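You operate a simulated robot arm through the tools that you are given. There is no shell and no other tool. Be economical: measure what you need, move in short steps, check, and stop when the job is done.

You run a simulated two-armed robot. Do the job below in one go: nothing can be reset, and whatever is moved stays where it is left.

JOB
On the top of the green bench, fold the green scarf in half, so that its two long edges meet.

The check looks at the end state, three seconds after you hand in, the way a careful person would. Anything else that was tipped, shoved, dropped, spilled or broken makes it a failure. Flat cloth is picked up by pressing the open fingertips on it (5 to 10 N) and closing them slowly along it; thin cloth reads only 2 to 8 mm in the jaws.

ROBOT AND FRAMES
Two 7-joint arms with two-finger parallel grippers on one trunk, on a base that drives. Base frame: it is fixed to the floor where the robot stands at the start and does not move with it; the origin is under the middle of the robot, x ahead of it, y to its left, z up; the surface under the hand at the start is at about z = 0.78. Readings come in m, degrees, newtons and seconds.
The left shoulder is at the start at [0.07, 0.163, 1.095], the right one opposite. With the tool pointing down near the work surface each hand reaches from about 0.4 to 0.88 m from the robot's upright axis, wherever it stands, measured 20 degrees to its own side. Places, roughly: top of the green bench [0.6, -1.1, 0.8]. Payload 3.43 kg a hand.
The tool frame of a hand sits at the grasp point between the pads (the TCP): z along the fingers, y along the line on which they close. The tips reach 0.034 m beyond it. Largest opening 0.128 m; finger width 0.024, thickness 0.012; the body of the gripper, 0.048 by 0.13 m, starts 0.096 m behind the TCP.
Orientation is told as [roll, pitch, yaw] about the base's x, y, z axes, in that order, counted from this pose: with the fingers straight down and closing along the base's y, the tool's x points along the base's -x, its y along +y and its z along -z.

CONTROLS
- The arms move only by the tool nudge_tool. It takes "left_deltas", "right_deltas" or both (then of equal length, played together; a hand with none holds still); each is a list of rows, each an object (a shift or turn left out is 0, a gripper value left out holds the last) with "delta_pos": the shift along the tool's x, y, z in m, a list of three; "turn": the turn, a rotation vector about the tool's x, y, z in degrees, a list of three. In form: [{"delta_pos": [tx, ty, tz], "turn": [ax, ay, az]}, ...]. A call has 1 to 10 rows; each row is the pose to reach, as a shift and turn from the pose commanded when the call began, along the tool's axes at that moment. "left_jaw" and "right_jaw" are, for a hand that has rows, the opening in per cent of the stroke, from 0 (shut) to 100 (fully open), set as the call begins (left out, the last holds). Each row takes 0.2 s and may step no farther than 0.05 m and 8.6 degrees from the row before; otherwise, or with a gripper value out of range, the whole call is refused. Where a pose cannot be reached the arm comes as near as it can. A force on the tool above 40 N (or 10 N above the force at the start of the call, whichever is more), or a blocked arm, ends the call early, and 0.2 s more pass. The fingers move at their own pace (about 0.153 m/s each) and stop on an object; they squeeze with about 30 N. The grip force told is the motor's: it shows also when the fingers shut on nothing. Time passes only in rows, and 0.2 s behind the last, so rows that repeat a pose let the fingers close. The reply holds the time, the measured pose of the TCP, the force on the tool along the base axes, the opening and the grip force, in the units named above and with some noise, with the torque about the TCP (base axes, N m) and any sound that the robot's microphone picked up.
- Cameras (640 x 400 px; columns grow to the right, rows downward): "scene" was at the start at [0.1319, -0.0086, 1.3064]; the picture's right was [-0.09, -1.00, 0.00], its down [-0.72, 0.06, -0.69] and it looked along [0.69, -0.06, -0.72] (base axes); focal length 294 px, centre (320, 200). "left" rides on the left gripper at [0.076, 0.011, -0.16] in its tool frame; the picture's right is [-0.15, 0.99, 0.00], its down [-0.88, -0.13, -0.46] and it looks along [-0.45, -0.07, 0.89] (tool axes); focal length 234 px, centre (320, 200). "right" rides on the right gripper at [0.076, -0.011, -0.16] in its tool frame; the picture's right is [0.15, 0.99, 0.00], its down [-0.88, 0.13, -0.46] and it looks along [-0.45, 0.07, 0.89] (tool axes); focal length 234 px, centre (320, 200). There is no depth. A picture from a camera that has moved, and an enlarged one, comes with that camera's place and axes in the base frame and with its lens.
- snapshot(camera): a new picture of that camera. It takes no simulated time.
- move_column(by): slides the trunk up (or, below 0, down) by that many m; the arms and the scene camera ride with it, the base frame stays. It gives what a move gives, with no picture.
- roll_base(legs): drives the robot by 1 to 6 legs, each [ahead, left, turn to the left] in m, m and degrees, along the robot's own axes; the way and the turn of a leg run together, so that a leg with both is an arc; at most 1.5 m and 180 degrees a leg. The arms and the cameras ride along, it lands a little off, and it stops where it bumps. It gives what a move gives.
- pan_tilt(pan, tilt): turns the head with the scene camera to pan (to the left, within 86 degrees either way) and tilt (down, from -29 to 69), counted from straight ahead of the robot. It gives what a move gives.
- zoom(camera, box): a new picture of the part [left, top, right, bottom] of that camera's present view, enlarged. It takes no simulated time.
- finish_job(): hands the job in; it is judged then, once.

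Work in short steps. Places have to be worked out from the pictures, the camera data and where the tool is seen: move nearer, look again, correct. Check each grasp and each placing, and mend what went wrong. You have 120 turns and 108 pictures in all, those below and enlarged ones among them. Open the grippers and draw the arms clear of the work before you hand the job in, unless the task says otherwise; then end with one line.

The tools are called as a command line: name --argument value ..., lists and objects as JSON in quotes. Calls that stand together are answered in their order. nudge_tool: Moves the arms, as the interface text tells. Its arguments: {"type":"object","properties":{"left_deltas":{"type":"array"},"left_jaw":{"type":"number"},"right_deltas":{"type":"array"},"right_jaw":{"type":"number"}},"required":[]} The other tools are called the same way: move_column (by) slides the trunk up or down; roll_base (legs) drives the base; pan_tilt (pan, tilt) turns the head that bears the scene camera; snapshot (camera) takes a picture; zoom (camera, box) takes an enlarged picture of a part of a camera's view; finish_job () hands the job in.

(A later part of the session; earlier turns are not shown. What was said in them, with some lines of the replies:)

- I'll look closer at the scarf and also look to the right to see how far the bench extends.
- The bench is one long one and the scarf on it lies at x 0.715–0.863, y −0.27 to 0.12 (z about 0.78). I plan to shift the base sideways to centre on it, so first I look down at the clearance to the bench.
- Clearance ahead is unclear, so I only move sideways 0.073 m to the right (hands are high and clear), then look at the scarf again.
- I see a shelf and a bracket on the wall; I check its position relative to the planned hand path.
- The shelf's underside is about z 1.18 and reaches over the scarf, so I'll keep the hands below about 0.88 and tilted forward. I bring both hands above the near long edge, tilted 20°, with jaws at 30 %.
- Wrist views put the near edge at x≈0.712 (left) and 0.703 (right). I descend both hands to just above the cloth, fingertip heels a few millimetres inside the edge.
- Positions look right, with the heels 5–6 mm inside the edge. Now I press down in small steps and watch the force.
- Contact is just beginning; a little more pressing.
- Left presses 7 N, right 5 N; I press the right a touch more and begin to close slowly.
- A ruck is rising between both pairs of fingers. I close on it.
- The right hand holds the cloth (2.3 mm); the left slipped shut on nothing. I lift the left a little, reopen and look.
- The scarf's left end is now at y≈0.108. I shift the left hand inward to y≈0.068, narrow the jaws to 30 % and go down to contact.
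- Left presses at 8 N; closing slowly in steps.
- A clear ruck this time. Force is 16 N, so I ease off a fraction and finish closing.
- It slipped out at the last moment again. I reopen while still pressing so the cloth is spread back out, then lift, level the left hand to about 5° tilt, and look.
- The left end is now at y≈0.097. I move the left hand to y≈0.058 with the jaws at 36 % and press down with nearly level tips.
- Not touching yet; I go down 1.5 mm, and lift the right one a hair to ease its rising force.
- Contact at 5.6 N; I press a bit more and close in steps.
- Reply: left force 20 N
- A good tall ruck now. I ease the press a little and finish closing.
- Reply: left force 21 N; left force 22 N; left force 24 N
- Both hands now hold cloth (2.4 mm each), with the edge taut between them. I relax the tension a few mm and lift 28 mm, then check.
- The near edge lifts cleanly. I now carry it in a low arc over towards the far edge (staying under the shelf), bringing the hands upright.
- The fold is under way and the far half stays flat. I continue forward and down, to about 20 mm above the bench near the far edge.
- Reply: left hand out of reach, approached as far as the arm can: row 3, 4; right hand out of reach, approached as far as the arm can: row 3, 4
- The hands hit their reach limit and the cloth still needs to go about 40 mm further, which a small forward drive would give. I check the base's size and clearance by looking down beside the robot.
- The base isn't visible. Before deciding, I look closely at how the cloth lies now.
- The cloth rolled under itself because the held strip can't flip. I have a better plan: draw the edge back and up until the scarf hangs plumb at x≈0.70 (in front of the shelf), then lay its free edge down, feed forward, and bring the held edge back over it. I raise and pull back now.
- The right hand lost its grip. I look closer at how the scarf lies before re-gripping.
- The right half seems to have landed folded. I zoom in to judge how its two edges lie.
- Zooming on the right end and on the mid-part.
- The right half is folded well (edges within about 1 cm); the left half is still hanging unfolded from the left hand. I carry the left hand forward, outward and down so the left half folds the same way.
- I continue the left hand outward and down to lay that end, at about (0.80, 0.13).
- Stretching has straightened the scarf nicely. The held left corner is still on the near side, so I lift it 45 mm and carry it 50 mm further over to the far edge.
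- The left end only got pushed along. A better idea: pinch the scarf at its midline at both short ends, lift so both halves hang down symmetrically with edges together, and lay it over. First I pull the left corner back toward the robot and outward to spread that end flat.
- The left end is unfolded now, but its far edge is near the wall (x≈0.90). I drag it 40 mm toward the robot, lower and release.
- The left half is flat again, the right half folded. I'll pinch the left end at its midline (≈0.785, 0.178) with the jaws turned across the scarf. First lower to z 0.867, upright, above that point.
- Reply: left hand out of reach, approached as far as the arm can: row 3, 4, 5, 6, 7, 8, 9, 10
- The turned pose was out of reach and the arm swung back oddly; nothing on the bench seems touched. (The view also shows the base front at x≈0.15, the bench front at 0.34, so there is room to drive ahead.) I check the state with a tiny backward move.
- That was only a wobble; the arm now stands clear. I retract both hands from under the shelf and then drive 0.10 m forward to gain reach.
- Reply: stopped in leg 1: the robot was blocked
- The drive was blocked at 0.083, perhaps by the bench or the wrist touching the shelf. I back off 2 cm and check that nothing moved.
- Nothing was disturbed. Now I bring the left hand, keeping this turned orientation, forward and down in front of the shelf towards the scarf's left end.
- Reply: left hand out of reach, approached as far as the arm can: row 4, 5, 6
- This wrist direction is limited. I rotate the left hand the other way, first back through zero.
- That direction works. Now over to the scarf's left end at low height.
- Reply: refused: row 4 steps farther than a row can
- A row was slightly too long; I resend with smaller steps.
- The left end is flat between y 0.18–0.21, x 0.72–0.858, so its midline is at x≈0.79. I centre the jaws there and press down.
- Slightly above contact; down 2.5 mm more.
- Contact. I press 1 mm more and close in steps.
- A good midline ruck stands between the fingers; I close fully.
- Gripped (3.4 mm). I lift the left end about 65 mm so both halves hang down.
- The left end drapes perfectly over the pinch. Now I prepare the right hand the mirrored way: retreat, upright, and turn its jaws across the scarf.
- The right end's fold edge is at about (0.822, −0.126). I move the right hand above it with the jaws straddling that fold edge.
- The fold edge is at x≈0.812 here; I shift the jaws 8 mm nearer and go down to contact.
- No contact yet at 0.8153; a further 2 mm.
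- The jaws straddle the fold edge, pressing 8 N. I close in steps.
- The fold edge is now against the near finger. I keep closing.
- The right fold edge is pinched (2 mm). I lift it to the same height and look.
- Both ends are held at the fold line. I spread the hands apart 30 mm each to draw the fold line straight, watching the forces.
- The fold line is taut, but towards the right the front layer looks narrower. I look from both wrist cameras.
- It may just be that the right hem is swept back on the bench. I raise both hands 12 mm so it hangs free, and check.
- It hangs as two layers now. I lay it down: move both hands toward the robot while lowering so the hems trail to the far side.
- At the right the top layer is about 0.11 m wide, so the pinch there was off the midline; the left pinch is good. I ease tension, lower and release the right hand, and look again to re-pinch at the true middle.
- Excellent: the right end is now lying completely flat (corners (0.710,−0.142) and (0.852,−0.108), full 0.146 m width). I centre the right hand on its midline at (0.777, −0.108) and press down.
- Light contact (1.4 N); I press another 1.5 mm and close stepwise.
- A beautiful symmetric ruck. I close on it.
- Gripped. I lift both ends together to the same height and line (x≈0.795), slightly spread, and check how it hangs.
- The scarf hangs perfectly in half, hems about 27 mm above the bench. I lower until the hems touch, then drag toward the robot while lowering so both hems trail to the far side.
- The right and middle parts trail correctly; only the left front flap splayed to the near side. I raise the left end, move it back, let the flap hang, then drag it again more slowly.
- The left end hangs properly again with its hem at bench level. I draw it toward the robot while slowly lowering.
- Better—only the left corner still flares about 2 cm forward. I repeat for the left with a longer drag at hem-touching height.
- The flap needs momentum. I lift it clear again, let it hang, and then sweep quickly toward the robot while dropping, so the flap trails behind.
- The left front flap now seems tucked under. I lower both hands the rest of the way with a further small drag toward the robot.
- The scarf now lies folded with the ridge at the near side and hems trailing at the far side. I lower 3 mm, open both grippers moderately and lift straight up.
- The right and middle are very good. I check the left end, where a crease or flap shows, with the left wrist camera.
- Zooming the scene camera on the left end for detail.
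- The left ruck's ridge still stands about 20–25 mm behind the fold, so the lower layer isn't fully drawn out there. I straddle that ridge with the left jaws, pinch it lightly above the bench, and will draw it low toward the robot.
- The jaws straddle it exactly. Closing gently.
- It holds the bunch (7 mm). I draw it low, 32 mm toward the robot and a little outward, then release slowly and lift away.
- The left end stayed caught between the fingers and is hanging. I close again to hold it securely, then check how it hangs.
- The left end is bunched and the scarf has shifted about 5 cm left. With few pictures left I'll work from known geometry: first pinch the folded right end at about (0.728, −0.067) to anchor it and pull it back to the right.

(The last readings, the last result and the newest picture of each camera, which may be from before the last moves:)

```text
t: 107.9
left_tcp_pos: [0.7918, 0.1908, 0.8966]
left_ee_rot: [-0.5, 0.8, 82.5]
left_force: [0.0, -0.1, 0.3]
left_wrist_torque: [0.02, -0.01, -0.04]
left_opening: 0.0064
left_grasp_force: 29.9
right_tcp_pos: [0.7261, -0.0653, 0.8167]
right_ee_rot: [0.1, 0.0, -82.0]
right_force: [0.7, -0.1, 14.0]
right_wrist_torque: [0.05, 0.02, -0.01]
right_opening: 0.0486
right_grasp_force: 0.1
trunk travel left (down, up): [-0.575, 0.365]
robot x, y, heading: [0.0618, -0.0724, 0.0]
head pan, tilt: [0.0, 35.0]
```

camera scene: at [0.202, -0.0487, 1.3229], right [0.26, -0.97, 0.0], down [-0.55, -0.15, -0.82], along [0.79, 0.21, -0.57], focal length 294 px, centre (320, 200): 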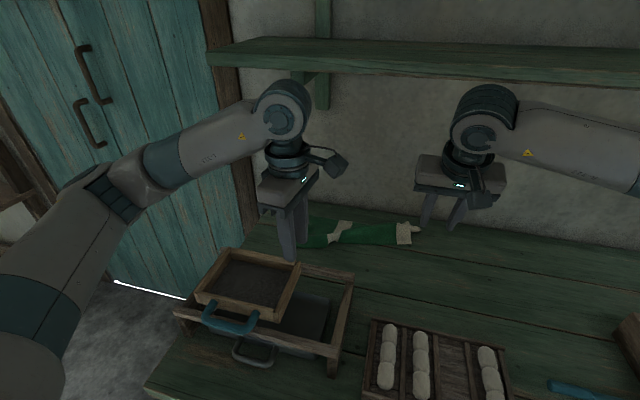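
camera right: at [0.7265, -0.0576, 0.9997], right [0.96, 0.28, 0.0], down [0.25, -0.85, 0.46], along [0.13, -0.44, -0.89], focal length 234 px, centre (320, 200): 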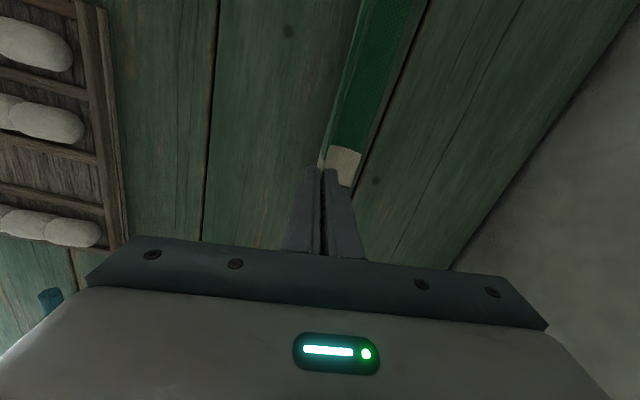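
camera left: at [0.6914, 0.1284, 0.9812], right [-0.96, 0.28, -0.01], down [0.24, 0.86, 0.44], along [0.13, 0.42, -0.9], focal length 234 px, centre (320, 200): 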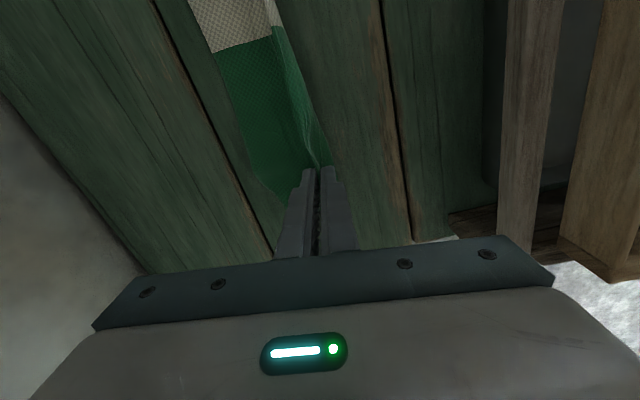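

Contact at 14 N. Rather than rucking it, I simply drag the pressed right end 60 mm to the right with the open fingertips.

nudge_tool --right_deltas '[{"delta_pos": [-0.0149, -0.0021, 0]}, {"delta_pos": [-0.0297, -0.0042, 0]}, {"delta_pos": [-0.0446, -0.0063, 0]}, {"delta_pos": [-0.0594, -0.0083, 0]}, {"delta_pos": [-0.0594, -0.0083, 0]}]'

snapshot --camera "scene"

```text
t: 109.1
left_tcp_pos: [0.7904, 0.1893, 0.8956]
left_ee_rot: [-0.5, 0.8, 82.3]
left_force: [-3.1, -9.4, -2.3]
left_wrist_torque: [-0.27, 0.05, -0.03]
left_opening: 0.0065
left_grasp_force: 30.1
right_tcp_pos: [0.7255, -0.1238, 0.8158]
right_ee_rot: [0.1, 0.0, -82.0]
right_force: [1.5, 11.5, 15.6]
right_wrist_torque: [0.47, -0.1, 0.04]
right_opening: 0.0485
right_grasp_force: 0.1
trunk travel left (down, up): [-0.575, 0.365]
robot x, y, heading: [0.0644, -0.0695, 0.0]
head pan, tilt: [0.0, 35.0]
```

```text
2 pictures are left
camera scene: at [0.2034, -0.0709, 1.3231], right [0.0, -1.0, 0.0], down [-0.57, 0.0, -0.82], along [0.82, 0.0, -0.57], focal length 294 px, centre (320, 200)
```

scene: 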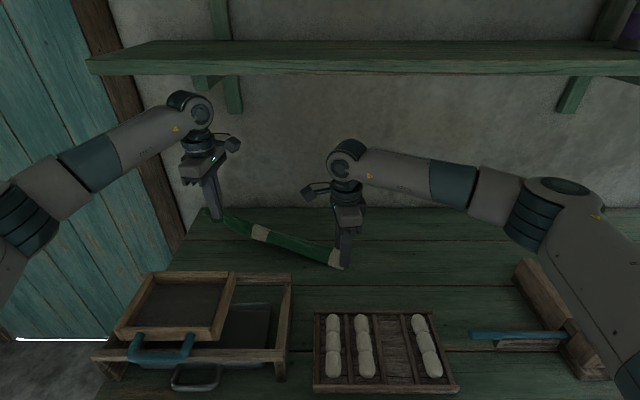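

The scarf is taut again between the two hands as a narrow folded band. I lay the left end down with a quick sweep toward the robot while the right hand anchors its end.

nudge_tool --left_deltas '[{"delta_pos": [0.001, 0, 0.012]}, {"delta_pos": [0.001, 0, 0.012]}, {"delta_pos": [0.006, 0.04, 0.02]}, {"delta_pos": [0.0085, 0.06, 0.048]}, {"delta_pos": [0.009, 0.068, 0.072]}, {"delta_pos": [0.009, 0.068, 0.076]}, {"delta_pos": [0.009, 0.068, 0.076]}]'

nudge_tool --left_deltas '[{"delta_pos": [0, 0, 0]}, {"delta_pos": [0, 0, 0]}, {"delta_pos": [0, 0, 0]}, {"delta_pos": [0, 0, -0.01]}, {"delta_pos": [0, 0, -0.02]}, {"delta_pos": [0, 0, -0.035]}, {"delta_pos": [0, 0, -0.07]}, {"delta_pos": [0, 0, -0.07]}]' --left_jaw 40

```text
t: 110.7
left_tcp_pos: [0.7222, 0.1871, 0.8225]
left_ee_rot: [-0.7, 0.8, 82.4]
left_force: [2.2, -1.0, 17.7]
left_wrist_torque: [0.05, -0.09, 0.0]
left_opening: 0.0064
left_grasp_force: 30.1
right_tcp_pos: [0.726, -0.1244, 0.8154]
right_ee_rot: [0.1, -0.1, -82.0]
right_force: [2.4, 1.3, 12.7]
right_wrist_torque: [0.12, -0.1, 0.0]
right_opening: 0.0485
right_grasp_force: 0.3
trunk travel left (down, up): [-0.575, 0.365]
robot x, y, heading: [0.0654, -0.0714, 0.3]
head pan, tilt: [0.0, 35.0]
```

```text
t: 112.5
left_tcp_pos: [0.725, 0.1893, 0.8889]
left_ee_rot: [-0.6, 0.8, 82.4]
left_force: [-0.1, 0.1, -0.7]
left_wrist_torque: [0.0, 0.05, -0.02]
left_opening: 0.0513
left_grasp_force: 0.1
right_tcp_pos: [0.7265, -0.1247, 0.8159]
right_ee_rot: [0.1, 0.0, -82.0]
right_force: [0.4, -4.3, 18.2]
right_wrist_torque: [-0.01, -0.02, 0.02]
right_opening: 0.0487
right_grasp_force: 0.1
trunk travel left (down, up): [-0.575, 0.365]
robot x, y, heading: [0.0653, -0.0675, 0.2]
head pan, tilt: [0.0, 35.0]
```

Released on the left. I lift the right hand clear as well and use one of the last two pictures on the whole scarf.

nudge_tool --right_deltas '[{"delta_pos": [0, 0, -0.02]}, {"delta_pos": [0, 0, -0.05]}, {"delta_pos": [-0.03, 0, -0.085]}, {"delta_pos": [-0.06, 0, -0.085]}, {"delta_pos": [-0.06, 0, -0.085]}]'

zoom --camera "scene" --box '[190, 205, 370, 295]'

```text
t: 113.7
left_tcp_pos: [0.7251, 0.1905, 0.8857]
left_ee_rot: [-0.4, 0.8, 82.4]
left_force: [0.3, 0.6, -0.9]
left_wrist_torque: [0.0, 0.02, -0.01]
left_opening: 0.0511
left_grasp_force: 0.0
right_tcp_pos: [0.7361, -0.1849, 0.9027]
right_ee_rot: [-0.1, 0.0, -81.9]
right_force: [-0.2, 0.0, 1.0]
right_wrist_torque: [-0.01, 0.0, 0.02]
right_opening: 0.0486
right_grasp_force: 0.0
trunk travel left (down, up): [-0.575, 0.365]
robot x, y, heading: [0.0661, -0.0709, 0.1]
head pan, tilt: [0.0, 35.0]
```

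```text
3.56 times, centred on (280, 250) of scene
camera zoom: at [0.205, -0.0706, 1.3229], right [0.0, -1.0, 0.0], down [-0.57, 0.0, -0.82], along [0.82, 0.0, -0.57], focal length 1044 px, centre (462, 22)
```

zoom: 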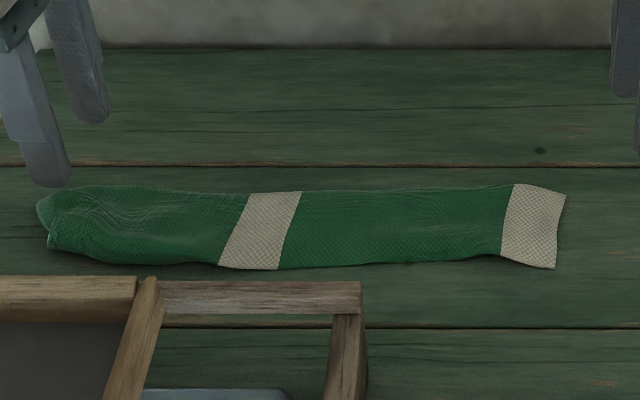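

The scarf now lies evenly folded, about 0.07–0.08 m wide along its whole length, with the fold on the near side. I withdraw both hands clear, out from under the shelf and above the boxes.

nudge_tool --left_deltas '[{"delta_pos": [0, 0, -0.012]}, {"delta_pos": [0.0047, 0.0347, -0.02]}, {"delta_pos": [0.0094, 0.0694, -0.05]}, {"delta_pos": [0.0136, 0.1, -0.08]}, {"delta_pos": [0.0176, 0.13, -0.11]}, {"delta_pos": [0.0176, 0.13, -0.11]}]' --right_deltas '[{"delta_pos": [0.0021, -0.0149, 0]}, {"delta_pos": [0.007, -0.0495, -0.005]}, {"delta_pos": [0.0118, -0.084, -0.03]}, {"delta_pos": [0.016, -0.114, -0.06]}, {"delta_pos": [0.0195, -0.139, -0.09]}, {"delta_pos": [0.0195, -0.139, -0.09]}]'

snapshot --camera "scene"

```text
t: 115.1
left_tcp_pos: [0.5922, 0.1943, 0.9963]
left_ee_rot: [-0.5, 0.8, 82.4]
left_force: [0.3, -0.3, -0.5]
left_wrist_torque: [0.02, 0.05, -0.01]
left_opening: 0.0513
left_grasp_force: 0.0
right_tcp_pos: [0.5949, -0.1838, 0.9892]
right_ee_rot: [-0.1, 0.0, -82.0]
right_force: [-0.2, 0.7, 0.2]
right_wrist_torque: [0.02, 0.01, -0.01]
right_opening: 0.0485
right_grasp_force: 0.1
trunk travel left (down, up): [-0.575, 0.365]
robot x, y, heading: [0.0638, -0.0738, -0.2]
head pan, tilt: [0.0, 35.0]
```

```text
0 pictures are left
camera scene: at [0.2064, -0.0717, 1.3227], right [0.0, -1.0, 0.0], down [-0.57, 0.0, -0.82], along [0.82, 0.0, -0.57], focal length 294 px, centre (320, 200)
```

scene: 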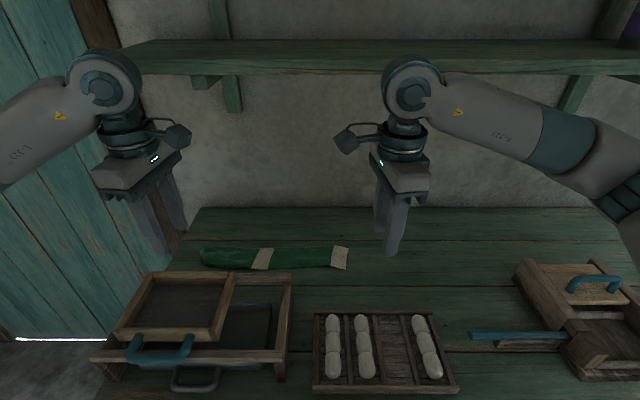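

The scarf lies folded lengthwise on the bench, nothing else has moved, and both hands are open and clear, so I hand in.

finish_job

```text
The job is handed in.
```

The green scarf lies folded in half lengthwise on the green bench, a band about 7–8 cm wide. The left end is slightly rumpled, and I couldn't see the two long edges on the far side, so they may be off by about a centimetre. The robot bumped something once while driving forward. The last picture shows nothing on the bench moved; I last saw the jars on the shelf, standing normally, just after the bump. Both hands are open and clear.
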